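You operate a simulated robot arm through the tools that you are given. There is no shell and no other tool. Be economical: measure what you need, move in short steps, check, and stop when the job is done.

You are at the controls of a simulated robot arm. One attempt, no reset.

Task
Press the stop key of the disc player three times.

The check looks at the end state, three seconds after you hand in, the way a careful person would. Anything else that was tipped, shoved, dropped, spilled or broken makes it a failure.

Robot
A 7-joint arm with a two-finger parallel gripper, fixed in place. Base frame: the origin is at the foot of the arm, x ahead of it, y to its left, z up. Lengths are in mm, angles in rad, forces in N, time in s.
Its first joint turns from -2.897 to 2.897 rad. Payload 4.4 kg.
The tool frame sits at the grasp point between the pads (the TCP): z along the fingers, y along the line on which they close. The tips reach 23 mm beyond it. The gripper opens to 94 mm. The fingers are 38 mm wide and 10 mm thick; the gripper's body (54 by 96 mm) begins 39 mm behind the TCP.
Orientation is that of the tool frame in the base frame, as [roll, pitch, yaw] about the fixed x, y, z axes, in that order (R = Rz(yaw) Ry(pitch) Rx(roll)). With the fingers straight down and closing along the base's y, the tool's x points along the base's -x, its y along +y and its z along -z.

Tools
- The arm moves only by the tool apply_moves. Its argument "deltas" is a list that holds one entry, the list of rows, each a list of 6 numbers: the shift along the tool's x, y, z in mm, then the turn, a rotation vector about the tool's x, y, z in rad. In form: [[[dx, dy, dz, ax, ay, az], ...]]. A call has 1 to 8 rows; each row is the pose to reach, as a shift and turn from the pose commanded when the call began, along the tool's axes at that moment. "fingers" is the gripper command, from -1 (fully open) to 1 (shut), values between in proportion, set as the call begins (left out, the last holds). Each row takes 0.2 s and may step no farther than 50 mm and 0.15 rad from the row before; otherwise, or with a gripper value out of range, the whole call is refused. A pose out of reach is approached as far as the arm can. The call stops where the force on the tool passes 40 N (or 10 N more than at its start, if that is more) or the arm is blocked; 0.2 s more then pass. The fingers move at their own pace (about 72 mm/s each) and stop on an object; they squeeze with about 38 N. The grip force told is the motor's: it shows also when the fingers shut on nothing. Time passes only in rows, and 0.2 s behind the last, so rows that repeat a pose let the fingers close. It gives the time, the measured TCP pose, the force on the tool (base axes), the opening and the grip force at its end, in the units of the frame above (readings bear some noise), and new pictures: "pictures" is both (left out), scene, wrist or none.
- Cameras (640 x 400 px; columns grow to the right, rows downward): "scene" is fixed at [50, 648.6, 960.4]; the picture's right is [-0.16, -0.99, 0.00], its down [-0.73, 0.12, -0.68] and it looks along [0.67, -0.11, -0.74] (base axes); focal length 313 px, centre (320, 200). "wrist" rides on the gripper at [86, 16, -74] in the tool frame; the picture's right is [-0.18, 0.98, 0.00], its down [-0.58, -0.11, -0.81] and it looks along [-0.79, -0.15, 0.59] (tool axes); focal length 243 px, centre (320, 200). There is no depth. A picture from a camera that has moved, and an enlarged one, comes with that camera's place and axes in the base frame and with its lens.
- close_up(camera, box): a new picture of the part [left, top, right, bottom] of that camera's present view, enlarged. No time passes.
- close_job(): hands the job in; it is judged then, once.

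Work in short steps. Places have to be worked out from the pictures, the camera data and where the tool is seen: move nearer, look again, correct. Check each grasp and each placing, and mend what went wrong. You have 90 turns and 170 pictures in all, those below and enlarged ones among them. Open the gripper and draw the arm clear of the work before you hand the job in, unless the task says otherwise; then end with one line.

The tools are called after "Request:" by a JSON object that holds its "method" and its "body". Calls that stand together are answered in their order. apply_moves: Moves the arm, as the interface text tells. Its arguments: {"type":"object","properties":{"deltas":{"type":"array","items":{"type":"array","items":{"type":"array","items":{"type":"number"}}}},"fingers":{"type":"number"},"pictures":{"type":"string","enum":["both","scene","wrist","none"]}},"required":["deltas"]} The other tools are called the same way: close_up (camera, box) takes an enlarged picture of a part of a camera's view; close_job () hands the job in.

At the start:

```text
t: 0.0
tool_pos: [383.9, 520.0, 697.2]
orientation: [-3.141, 0.0, -3.141]
force: [0.0, 0.2, -0.4]
grip_width: 94.2
gripper_force: 0.1
```

scene: 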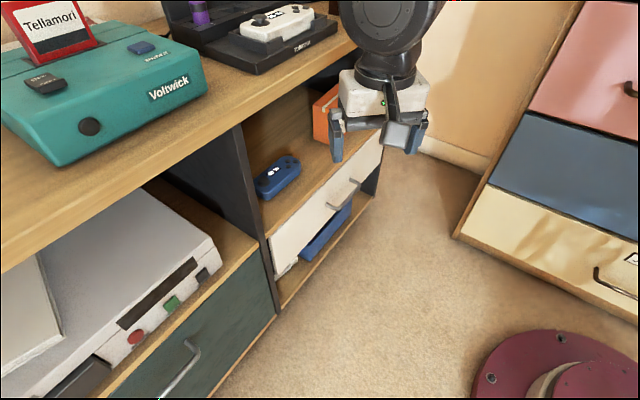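
wrist: 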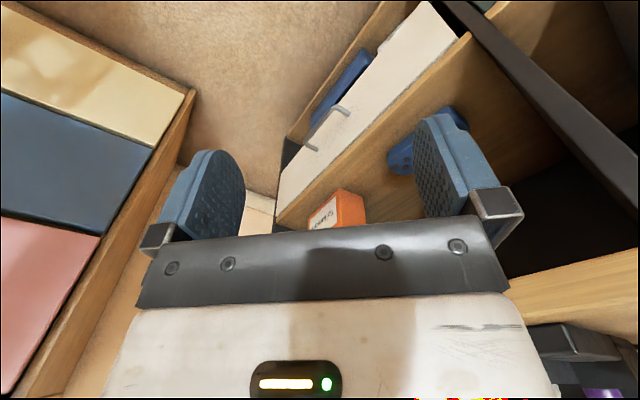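

The disc player seems to be the white unit in the lower-left cubby, with coloured keys on its front. I'll look closer before moving.

Request:
{"method": "close_up", "body": {"camera": "scene", "box": [80, 230, 240, 380]}}

Request:
{"method": "close_up", "body": {"camera": "scene", "box": [0, 180, 320, 400]}}

```text
2.67 times, centred on (160, 305) of scene
camera zoom: at [50.0, 648.6, 960.4], right [-0.16, -0.99, 0.0], down [-0.73, 0.12, -0.68], along [0.67, -0.11, -0.74], focal length 834 px, centre (747, -80)
```

zoom: 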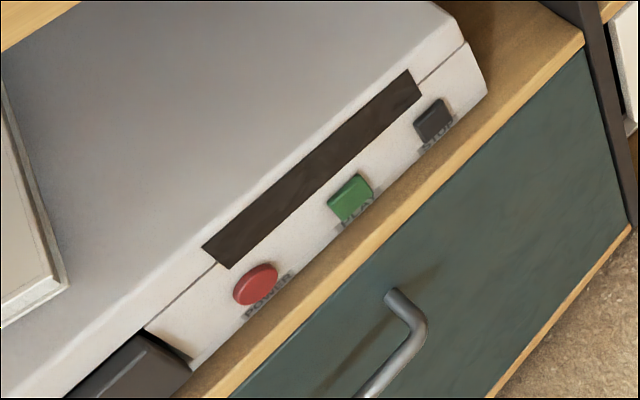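

```text
1.82 times, centred on (160, 290) of scene
camera zoom: at [50.0, 648.6, 960.4], right [-0.16, -0.99, 0.0], down [-0.73, 0.12, -0.68], along [0.67, -0.11, -0.74], focal length 569 px, centre (611, 36)
```

zoom: 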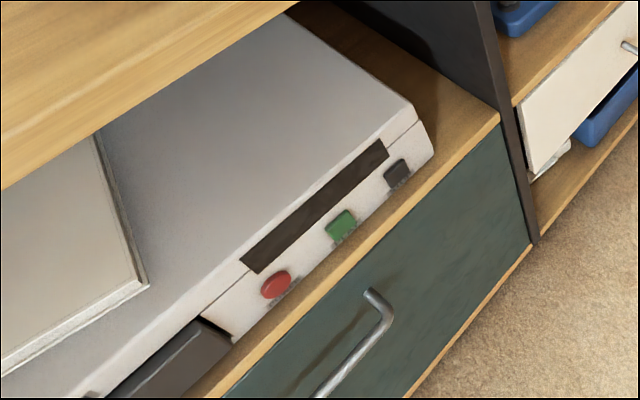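

The dark key (rightmost, next to POWER and PLAY) is the stop key, at roughly (367, 814, 445). The front plane's normal runs at about 45° in base xy. I start by yawing the tool to face the furniture and sliding sideways, keeping well off it.

Request:
{"method": "apply_moves", "body": {"deltas": [[[26, 26, 0, 0, 0, -0.13], [52, 53, 0, 0, 0, -0.26], [78, 79, 0, 0, 0, -0.39], [103, 105, 0, 0, 0, -0.52], [129, 132, 0, 0, 0, -0.65], [155, 158, 0, 0, 0, -0.78]]], "fingers": 1}}

Request:
{"method": "close_up", "body": {"camera": "scene", "box": [165, 250, 245, 300]}}

```text
t: 1.4
tool_pos: [228.9, 677.1, 699.2]
orientation: [3.141, 0.0, -2.36]
force: [-0.3, -0.8, -0.8]
grip_width: 0.0
gripper_force: 37.6
camera wrist: at [156.8, 628.5, 773.4], right [-0.56, 0.83, 0.0], down [0.49, 0.33, 0.81], along [0.67, 0.45, -0.59], focal length 243 px, centre (320, 200)
```

scene: 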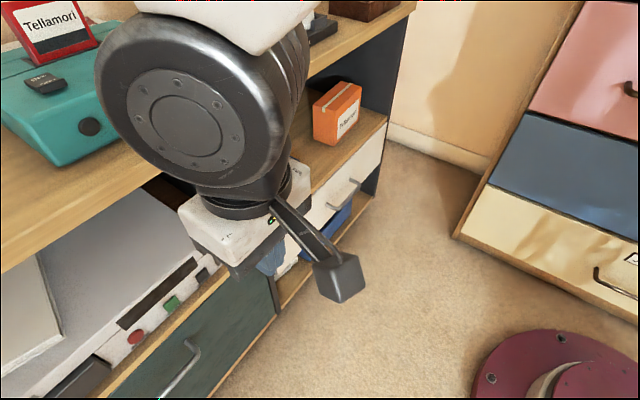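
wrist: 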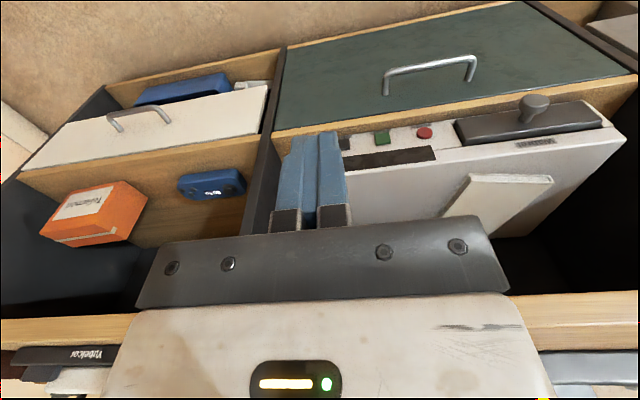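

```text
8.00 times, centred on (205, 275) of scene
camera zoom: at [50.0, 648.6, 960.4], right [-0.16, -0.99, 0.0], down [-0.73, 0.12, -0.68], along [0.67, -0.11, -0.74], focal length 2502 px, centre (1240, -400)
```

zoom: 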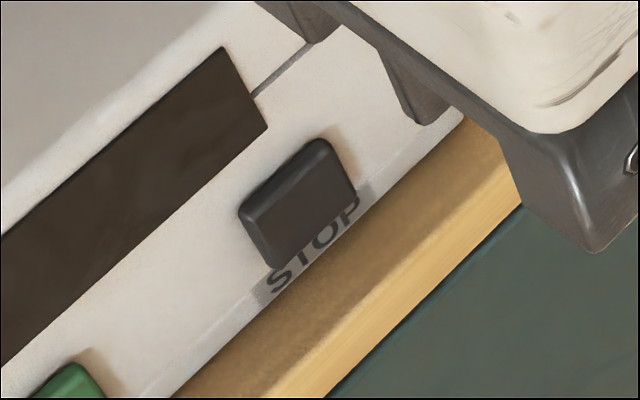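

STOP label is confirmed, and triangulating the green key puts the key front at n≈832 mm, z≈446. Now I pitch the tool towards horizontal in place.

Request:
{"method": "apply_moves", "body": {"deltas": [[[0, 0, 0, 0, -0.14, 0], [0, 0, 0, 0, -0.28, 0], [0, 0, 0, 0, -0.42, 0], [0, 0, 0, 0, -0.56, 0], [0, 0, 0, 0, -0.7, 0], [0, 0, 0, 0, -0.785, 0]]]}}

```text
t: 2.8
tool_pos: [228.4, 677.6, 694.9]
orientation: [-3.14, 0.784, -2.36]
force: [0.0, 1.6, 6.2]
grip_width: 0.0
gripper_force: 38.1
camera wrist: at [137.7, 609.3, 688.3], right [-0.6, 0.79, 0.13], down [-0.04, -0.19, 0.98], along [0.8, 0.58, 0.14], focal length 243 px, centre (320, 200)
```

scene: 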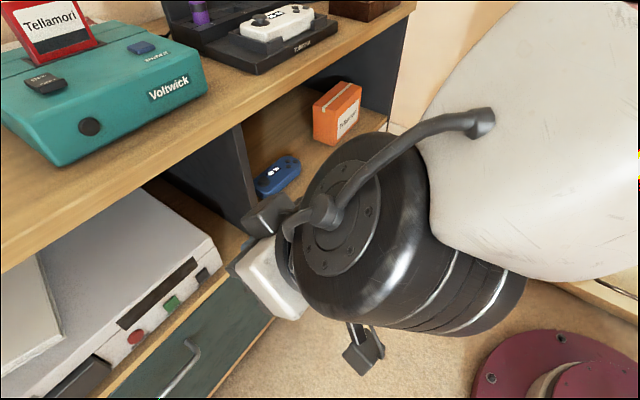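
wrist: 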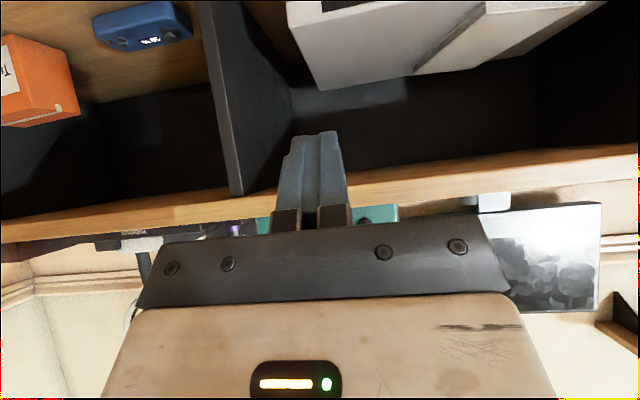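

Going smoothly; I complete the pitch to horizontal, still clear of the furniture.

Request:
{"method": "apply_moves", "body": {"deltas": [[[0, 0, 0, 0, -0.14, 0], [0, 0, 0, 0, -0.28, 0], [0, 0, 0, 0, -0.42, 0], [0, 0, 0, 0, -0.56, 0], [0, 0, 0, 0, -0.7, 0], [0, 0, 0, 0, -0.785, 0]]]}}

```text
t: 4.2
tool_pos: [227.6, 678.1, 696.8]
orientation: [0.253, 1.57, 1.033]
force: [-0.1, -0.5, -0.4]
grip_width: 0.0
gripper_force: 38.0
camera wrist: at [165.1, 637.2, 612.1], right [-0.69, 0.7, 0.18], down [-0.5, -0.65, 0.58], along [0.52, 0.31, 0.79], focal length 243 px, centre (320, 200)
```

scene: 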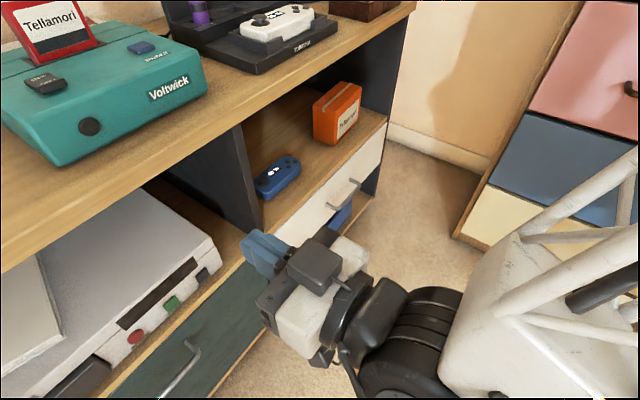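
wrist: 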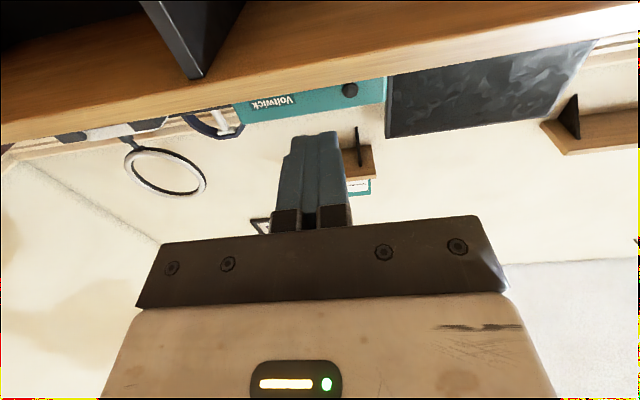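

Tool is horizontal, at lateral ≈318 vs. key ≈316. Now straight down 250 mm (tool +x), staying about 170 mm off the player.

Request:
{"method": "apply_moves", "body": {"deltas": [[[42, 0, 0, 0, 0, 0], [84, 0, 0, 0, 0, 0], [126, -1, 0, 0, 0, 0], [168, -1, 0, 0, 0, 0], [210, -2, 0, 0, 0, 0], [250, -2, 0, 0, 0, 0]]]}}

```text
t: 5.6
tool_pos: [226.6, 684.7, 451.2]
orientation: [-1.614, 1.554, -0.837]
force: [-0.6, 0.2, -0.3]
grip_width: 0.0
gripper_force: 38.4
out of reach, approached as far as the arm can: row 6
camera wrist: at [164.3, 643.2, 364.7], right [-0.69, 0.7, 0.17], down [-0.51, -0.64, 0.58], along [0.52, 0.32, 0.79], focal length 243 px, centre (320, 200)
```

scene: 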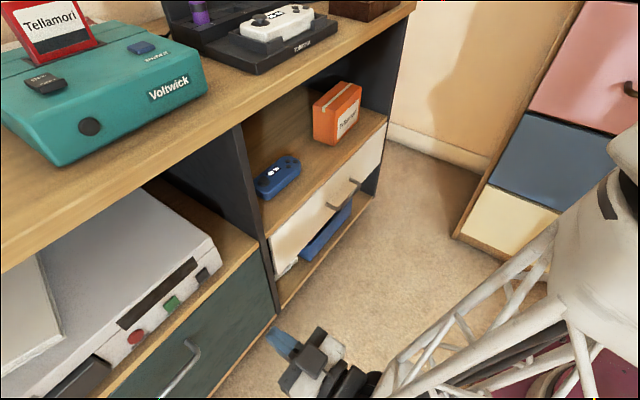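
wrist: 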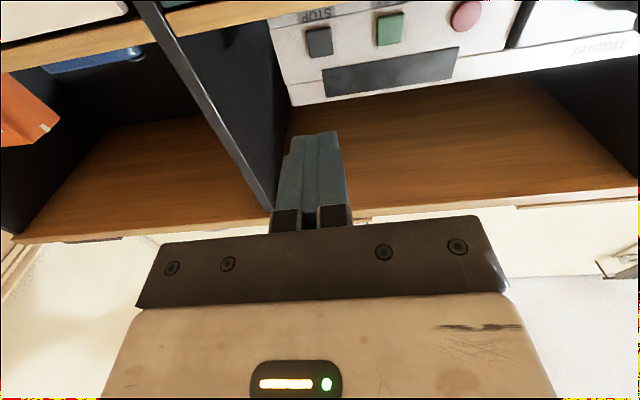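

The wrist camera now sees STOP key almost straight ahead; the arm was near a reach limit so close in. I advance 85 mm (tip still ~75 mm short) and re-measure.

Request:
{"method": "apply_moves", "body": {"deltas": [[[0, 0, 30, 0, 0, 0], [0, 0, 60, 0, 0, 0], [0, 0, 85, 0, 0, 0], [0, 0, 85, 0, 0, 0]]]}}

Request:
{"method": "close_up", "body": {"camera": "scene", "box": [160, 230, 320, 330]}}

Request:
{"method": "close_up", "body": {"camera": "wrist", "box": [240, 0, 400, 240]}}

```text
t: 6.6
tool_pos: [288.6, 743.7, 449.5]
orientation: [0.263, 1.57, 1.039]
force: [0.0, -0.3, -0.3]
grip_width: 0.0
gripper_force: 38.0
camera wrist: at [225.3, 703.4, 364.4], right [-0.69, 0.7, 0.18], down [-0.5, -0.64, 0.58], along [0.53, 0.31, 0.79], focal length 243 px, centre (320, 200)
```

scene: 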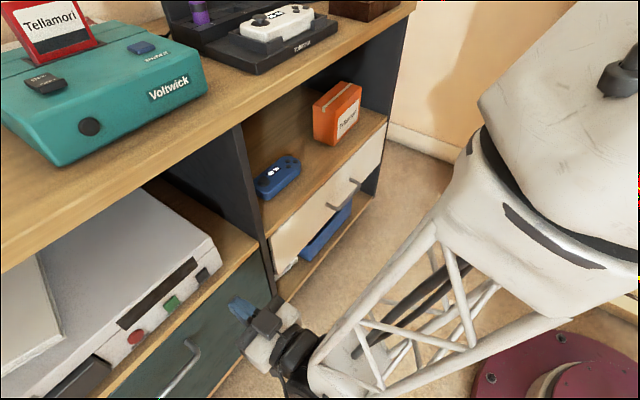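
wrist: 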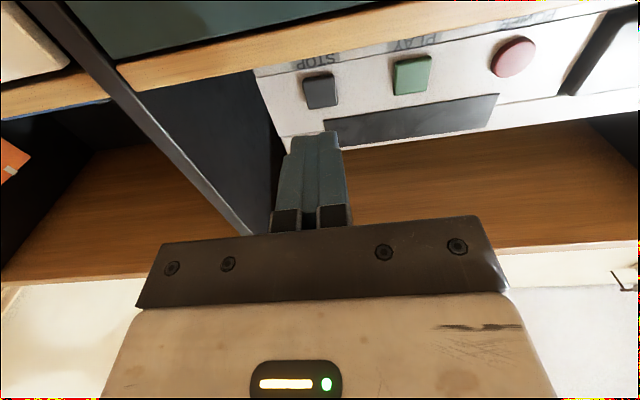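

```text
4.00 times, centred on (240, 280) of scene
camera zoom: at [50.0, 648.6, 960.4], right [-0.16, -0.99, 0.0], down [-0.73, 0.12, -0.68], along [0.67, -0.11, -0.74], focal length 1251 px, centre (640, -120)
```

zoom: 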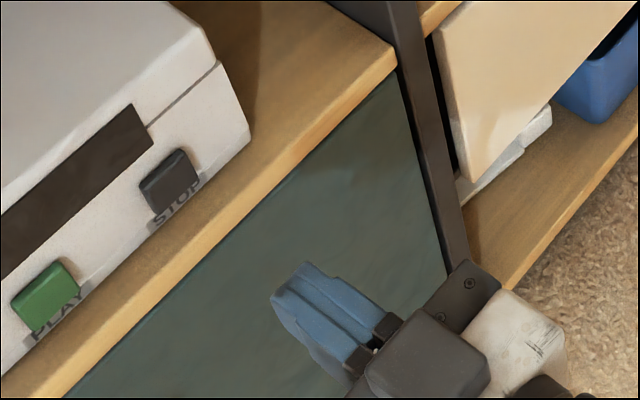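

```text
1.67 times, centred on (320, 120) of wrist
camera zoom: at [225.3, 703.4, 364.4], right [-0.69, 0.7, 0.18], down [-0.5, -0.64, 0.58], along [0.53, 0.31, 0.79], focal length 404 px, centre (320, 333)
```

zoom: 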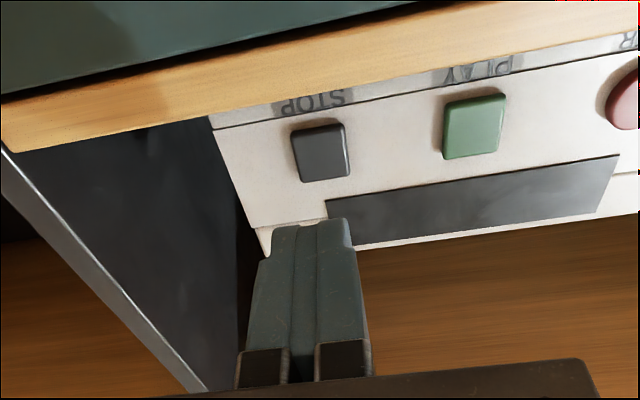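

Triangulation puts the key front at n≈827, lateral ≈318, z≈450–460; the tip is at n≈753, lateral 322, z 449. I advance 50 mm with a small up and sideways correction, then compare directly.

Request:
{"method": "apply_moves", "body": {"deltas": [[[-3, -1, 25, 0, 0, 0], [-5, -2, 50, 0, 0, 0], [-5, -2, 50, 0, 0, 0]]], "pictures": "none"}}

Request:
{"method": "close_up", "body": {"camera": "scene", "box": [160, 240, 256, 300]}}

Request:
{"method": "close_up", "body": {"camera": "wrist", "box": [240, 60, 400, 160]}}

```text
t: 7.4
tool_pos: [324.9, 778.1, 454.0]
orientation: [0.103, 1.569, 0.883]
force: [0.4, -0.6, 0.2]
grip_width: 0.1
gripper_force: 37.9
```

```text
6.67 times, centred on (208, 270) of scene
camera zoom: at [50.0, 648.6, 960.4], right [-0.16, -0.99, 0.0], down [-0.73, 0.12, -0.68], along [0.67, -0.11, -0.74], focal length 2085 px, centre (1067, -267)
```

zoom: 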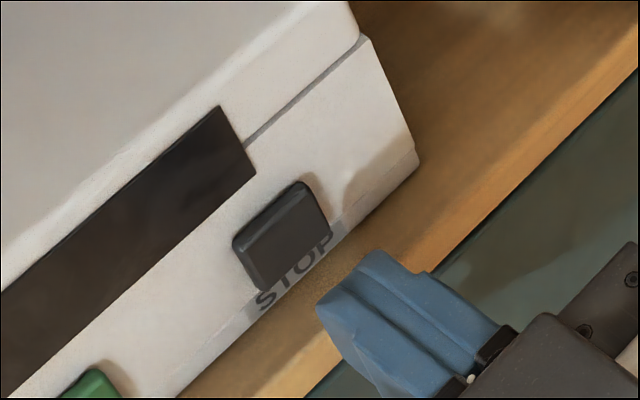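

```text
4.00 times, centred on (320, 110) of wrist
camera zoom: at [262.5, 737.7, 368.9], right [-0.69, 0.7, 0.18], down [-0.5, -0.64, 0.58], along [0.53, 0.31, 0.79], focal length 970 px, centre (320, 560)
```

zoom: 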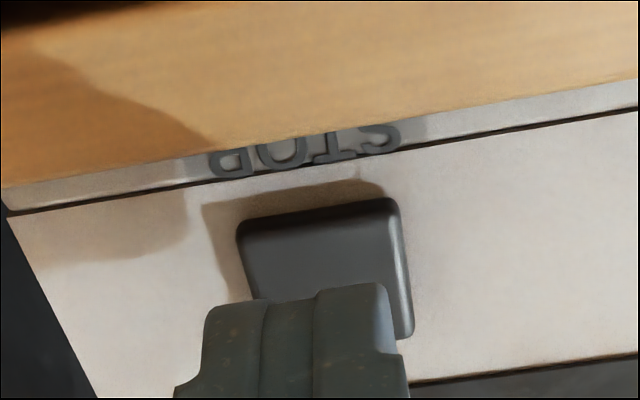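

The views agree: key front at n≈829, z≈458, laterally centred; the tip is at n≈803, z 454. I raise 4 mm and advance 22 mm to just before contact.

Request:
{"method": "apply_moves", "body": {"deltas": [[[-4, 0, 5, 0, 0, 0], [-4, 0, 13, 0, 0, 0], [-4, 0, 21, 0, 0, 0], [-4, 0, 21, 0, 0, 0]]], "pictures": "none"}}

Request:
{"method": "close_up", "body": {"camera": "scene", "box": [160, 240, 256, 300]}}

Request:
{"method": "close_up", "body": {"camera": "wrist", "box": [240, 60, 400, 160]}}

```text
t: 8.4
tool_pos: [342.2, 791.7, 458.0]
orientation: [-2.977, 1.57, -2.2]
force: [0.4, -0.3, -0.1]
grip_width: 0.0
gripper_force: 37.9
```

```text
6.67 times, centred on (208, 270) of scene
camera zoom: at [50.0, 648.6, 960.4], right [-0.16, -0.99, 0.0], down [-0.73, 0.12, -0.68], along [0.67, -0.11, -0.74], focal length 2085 px, centre (1067, -267)
```

zoom: 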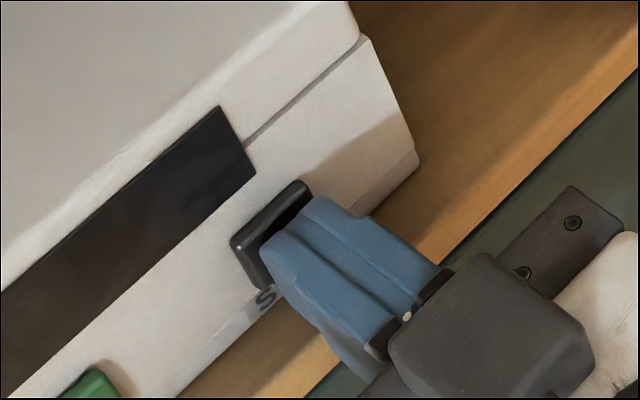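

```text
4.00 times, centred on (320, 110) of wrist
camera zoom: at [278.7, 752.1, 373.1], right [-0.69, 0.7, 0.18], down [-0.5, -0.64, 0.58], along [0.53, 0.31, 0.79], focal length 970 px, centre (320, 560)
```

zoom: 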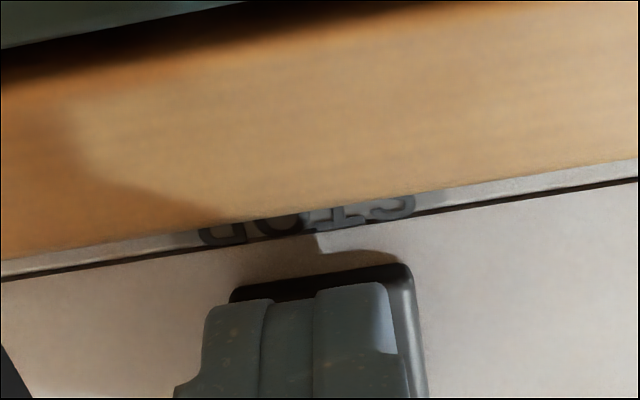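

Tip is just in front of the key, still no force. I shift 2 mm to +y and step forward 3 mm to find contact.

Request:
{"method": "apply_moves", "body": {"deltas": [[[0, 2, 0, 0, 0, 0], [0, 2, 2, 0, 0, 0], [0, 2, 3, 0, 0, 0]]], "pictures": "none"}}

Request:
{"method": "close_up", "body": {"camera": "wrist", "box": [240, 60, 400, 160]}}

```text
t: 9.2
tool_pos: [342.6, 795.7, 457.9]
orientation: [-2.767, 1.569, -1.988]
force: [-2.1, -2.7, -2.3]
grip_width: 0.1
gripper_force: 38.4
```

```text
4.00 times, centred on (320, 110) of wrist
camera zoom: at [278.9, 755.2, 372.9], right [-0.69, 0.7, 0.18], down [-0.5, -0.64, 0.58], along [0.53, 0.31, 0.79], focal length 970 px, centre (320, 560)
```

zoom: 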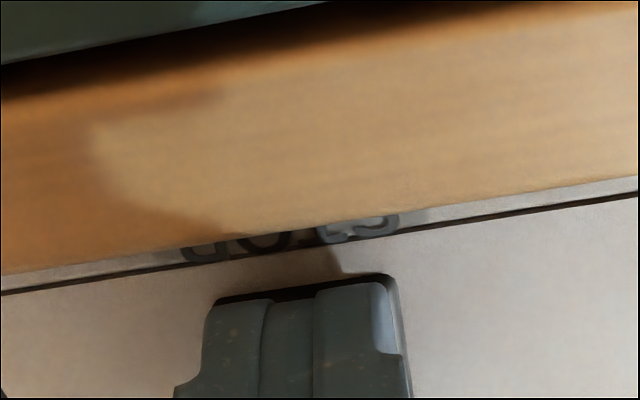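

Contact at tip n≈828 with ~3.4 N and good centring. I push on in 1 mm rows to learn the key's stroke.

Request:
{"method": "apply_moves", "body": {"deltas": [[[0, 0, 1, 0, 0, 0], [0, 0, 2, 0, 0, 0]]], "pictures": "none"}}

```text
t: 9.8
tool_pos: [343.0, 796.0, 458.0]
orientation: [-2.816, 1.57, -2.037]
force: [-5.3, -8.3, -0.2]
grip_width: 0.1
gripper_force: 37.9
```

Force is up to ~10 N with little travel, a spring-like key. I push further in small steps.

Request:
{"method": "apply_moves", "body": {"deltas": [[[0, 0, 1, 0, 0, 0], [0, 0, 2, 0, 0, 0], [0, 0, 3, 0, 0, 0]]], "pictures": "none"}}

Request:
{"method": "close_up", "body": {"camera": "scene", "box": [160, 240, 256, 300]}}

```text
t: 10.5
tool_pos: [342.4, 796.9, 458.3]
orientation: [-2.611, 1.569, -1.829]
force: [-10.1, -8.4, 5.0]
grip_width: 0.0
gripper_force: 37.8
stopped in row 3: the force on the tool passed its limit (the readings are from after the stop); the commanded pose is now the measured one
```

```text
6.67 times, centred on (208, 270) of scene
camera zoom: at [50.0, 648.6, 960.4], right [-0.16, -0.99, 0.0], down [-0.73, 0.12, -0.68], along [0.67, -0.11, -0.74], focal length 2085 px, centre (1067, -267)
```

zoom: 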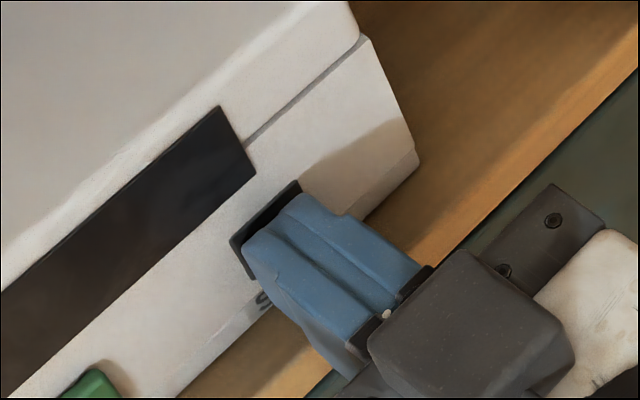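

Force limit hit: the key has bottomed and the player has not shifted. That is press one; I retract 12 mm to release and check that the key springs back.

Request:
{"method": "apply_moves", "body": {"deltas": [[[0, 0, -6, 0, 0, 0], [0, 0, -15, 0, 0, 0], [0, 0, -15, 0, 0, 0]]], "pictures": "none"}}

Request:
{"method": "close_up", "body": {"camera": "scene", "box": [160, 240, 256, 300]}}

Request:
{"method": "close_up", "body": {"camera": "wrist", "box": [240, 60, 400, 160]}}

```text
t: 11.3
tool_pos: [332.3, 786.4, 457.5]
orientation: [-2.37, 1.567, -1.591]
force: [-0.1, -0.6, 0.1]
grip_width: 0.0
gripper_force: 37.8
```

```text
6.67 times, centred on (208, 270) of scene
camera zoom: at [50.0, 648.6, 960.4], right [-0.16, -0.99, 0.0], down [-0.73, 0.12, -0.68], along [0.67, -0.11, -0.74], focal length 2085 px, centre (1067, -267)
```

zoom: 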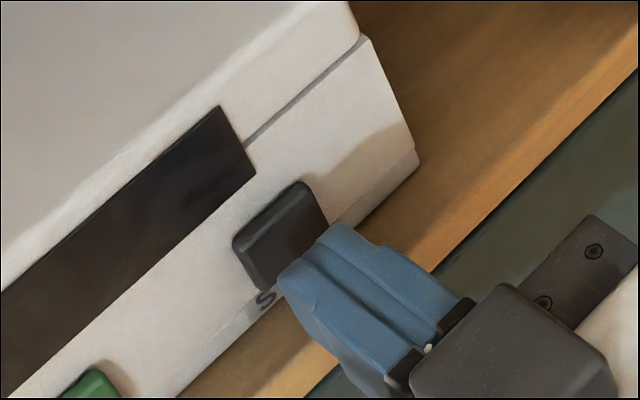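

```text
4.00 times, centred on (320, 110) of wrist
camera zoom: at [269.7, 746.7, 373.0], right [-0.69, 0.7, 0.18], down [-0.5, -0.64, 0.58], along [0.52, 0.31, 0.79], focal length 970 px, centre (320, 560)
```

zoom: 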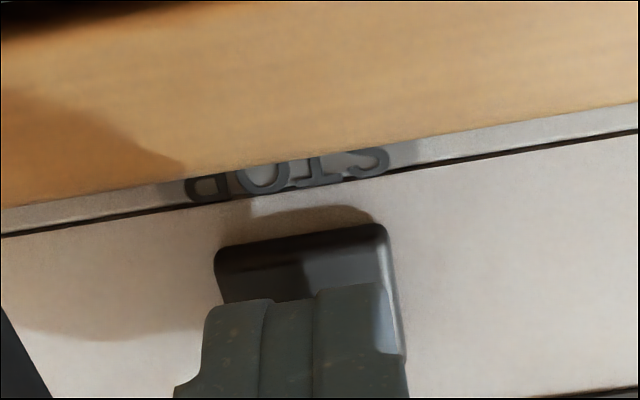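

The key has sprung back and force is zero. Second press: same forward stroke until the force stop.

Request:
{"method": "apply_moves", "body": {"deltas": [[[0, 0, 7, 0, 0, 0], [0, 0, 11, 0, 0, 0], [0, 0, 14, 0, 0, 0], [0, 0, 16, 0, 0, 0], [0, 0, 18, 0, 0, 0], [0, 0, 20, 0, 0, 0]]], "pictures": "none"}}

Request:
{"method": "close_up", "body": {"camera": "scene", "box": [160, 240, 256, 300]}}

```text
t: 12.4
tool_pos: [342.8, 797.1, 456.5]
orientation: [-2.43, 1.567, -1.649]
force: [-9.6, -6.7, 4.1]
grip_width: 0.1
gripper_force: 37.7
stopped in row 5: the force on the tool passed its limit (the readings are from after the stop); the commanded pose is now the measured one
```

```text
6.67 times, centred on (208, 270) of scene
camera zoom: at [50.0, 648.6, 960.4], right [-0.16, -0.99, 0.0], down [-0.73, 0.12, -0.68], along [0.67, -0.11, -0.74], focal length 2085 px, centre (1067, -267)
```

zoom: 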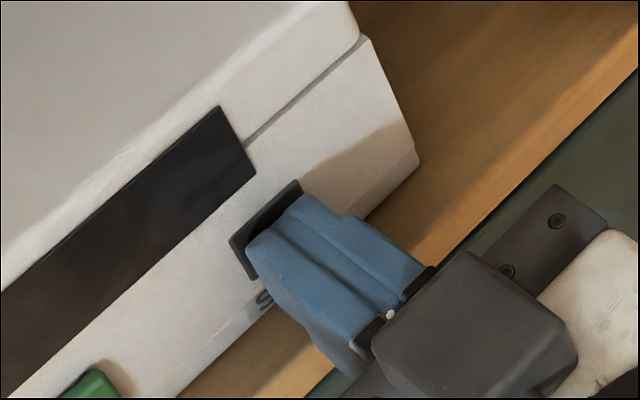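

Second press bottomed in the same place with the player unmoved. I release by 15 mm.

Request:
{"method": "apply_moves", "body": {"deltas": [[[0, 0, -6, 0, 0, 0], [0, 0, -15, 0, 0, 0], [0, 0, -15, 0, 0, 0]]], "pictures": "none"}}

Request:
{"method": "close_up", "body": {"camera": "scene", "box": [160, 240, 256, 300]}}

Request:
{"method": "close_up", "body": {"camera": "wrist", "box": [240, 60, 400, 160]}}

```text
t: 13.2
tool_pos: [334.2, 786.9, 456.0]
orientation: [-2.203, 1.569, -1.423]
force: [0.6, -0.2, -0.1]
grip_width: 0.1
gripper_force: 37.9
```

```text
6.67 times, centred on (208, 270) of scene
camera zoom: at [50.0, 648.6, 960.4], right [-0.16, -0.99, 0.0], down [-0.73, 0.12, -0.68], along [0.67, -0.11, -0.74], focal length 2085 px, centre (1067, -267)
```

zoom: 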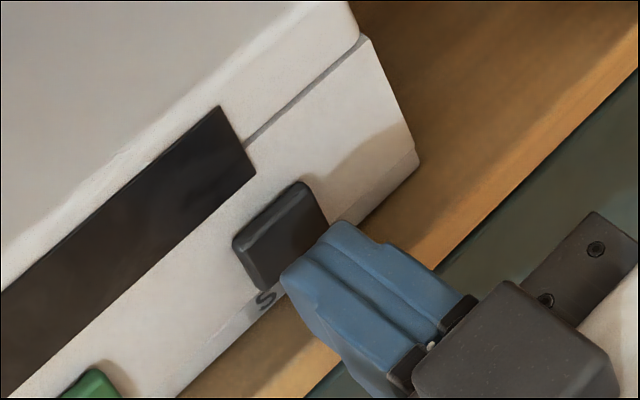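

```text
4.00 times, centred on (320, 110) of wrist
camera zoom: at [270.8, 746.2, 372.1], right [-0.69, 0.7, 0.18], down [-0.5, -0.64, 0.58], along [0.52, 0.31, 0.79], focal length 970 px, centre (320, 560)
```

zoom: 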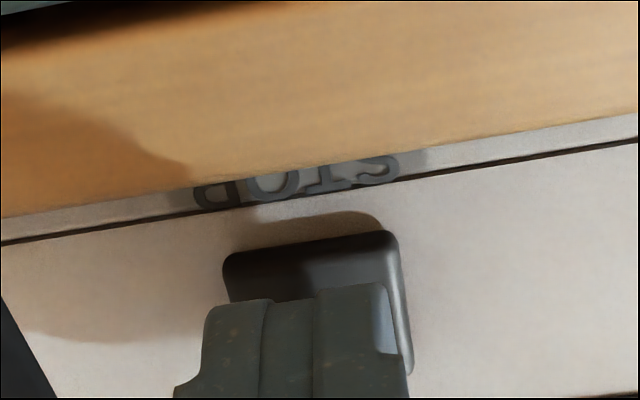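

Key is released again and still centred on the tip. Third press now.

Request:
{"method": "apply_moves", "body": {"deltas": [[[-1, 0, 7, 0, 0, 0], [-1, 0, 11, 0, 0, 0], [-1, 0, 14, 0, 0, 0], [-1, 0, 16, 0, 0, 0], [-1, 0, 18, 0, 0, 0], [-1, 0, 20, 0, 0, 0]]], "pictures": "none"}}

Request:
{"method": "close_up", "body": {"camera": "scene", "box": [160, 240, 256, 300]}}

```text
t: 14.3
tool_pos: [344.3, 796.4, 455.9]
orientation: [-2.24, 1.567, -1.458]
force: [-10.1, -6.9, 4.4]
grip_width: 0.0
gripper_force: 38.1
stopped in row 5: the force on the tool passed its limit (the readings are from after the stop); the commanded pose is now the measured one
```

```text
6.67 times, centred on (208, 270) of scene
camera zoom: at [50.0, 648.6, 960.4], right [-0.16, -0.99, 0.0], down [-0.73, 0.12, -0.68], along [0.67, -0.11, -0.74], focal length 2085 px, centre (1067, -267)
```

zoom: 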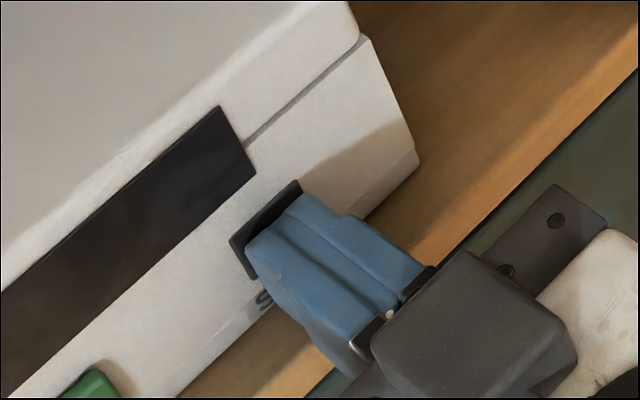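

Third press bottomed identically. I back straight out 120 mm to clear the furniture and check the whole scene.

Request:
{"method": "apply_moves", "body": {"deltas": [[[0, 0, -8, 0, 0, 0], [0, 0, -30, 0, 0, 0], [0, 0, -60, 0, 0, 0], [0, 0, -90, 0, 0, 0], [0, 0, -120, 0, 0, 0]]]}}

Request:
{"method": "close_up", "body": {"camera": "scene", "box": [80, 230, 240, 380]}}

```text
t: 15.5
tool_pos: [258.8, 712.5, 457.1]
orientation: [-2.2, 1.566, -1.421]
force: [-0.8, 0.0, 0.4]
grip_width: 0.2
gripper_force: 37.7
camera wrist: at [195.4, 671.9, 371.9], right [-0.69, 0.7, 0.18], down [-0.5, -0.64, 0.58], along [0.52, 0.31, 0.79], focal length 243 px, centre (320, 200)
```

scene: 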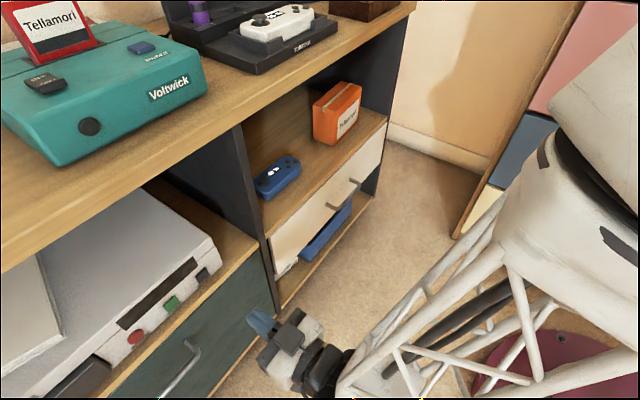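
wrist: 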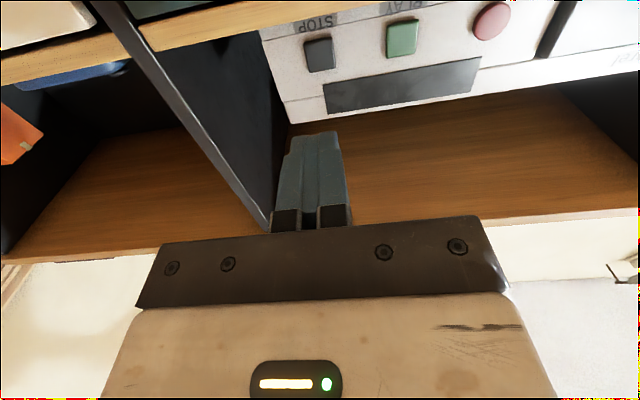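

```text
2.67 times, centred on (160, 305) of scene
camera zoom: at [50.0, 648.6, 960.4], right [-0.16, -0.99, 0.0], down [-0.73, 0.12, -0.68], along [0.67, -0.11, -0.74], focal length 834 px, centre (747, -80)
```

zoom: 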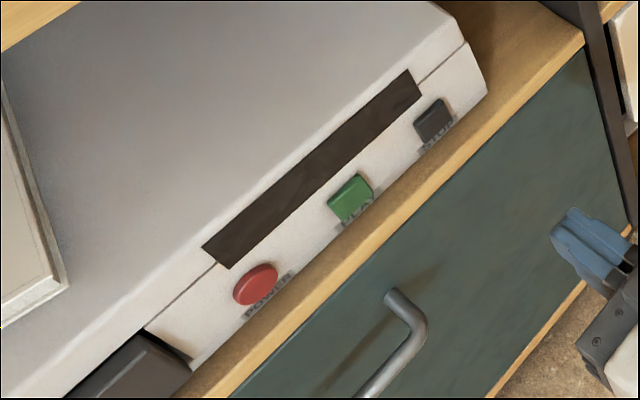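

Key is out, the player and everything else are where they were. I open the gripper here in free space.

Request:
{"method": "apply_moves", "body": {"deltas": [[[0, 0, 0, 0, 0, 0], [0, 0, 0, 0, 0, 0], [0, 0, 0, 0, 0, 0], [0, 0, 0, 0, 0, 0]]], "fingers": -1, "pictures": "scene"}}

```text
t: 16.5
tool_pos: [258.0, 712.0, 456.8]
orientation: [-2.237, 1.568, -1.457]
force: [0.1, 0.7, -0.5]
grip_width: 94.2
gripper_force: 0.1
```

scene: 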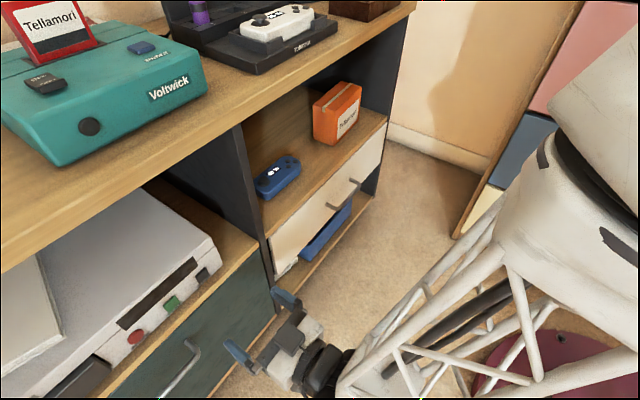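

The gripper is open and clear, with nothing disturbed; I hand the job in.

Request:
{"method": "close_job", "body": {}}

```text
The job is handed in.
```

I pressed the disc player's stop key three times, bottoming it and fully releasing it each time. The player shows no press count, so I couldn't confirm it registered three; nothing else moved, and the arm is clear with the gripper open.
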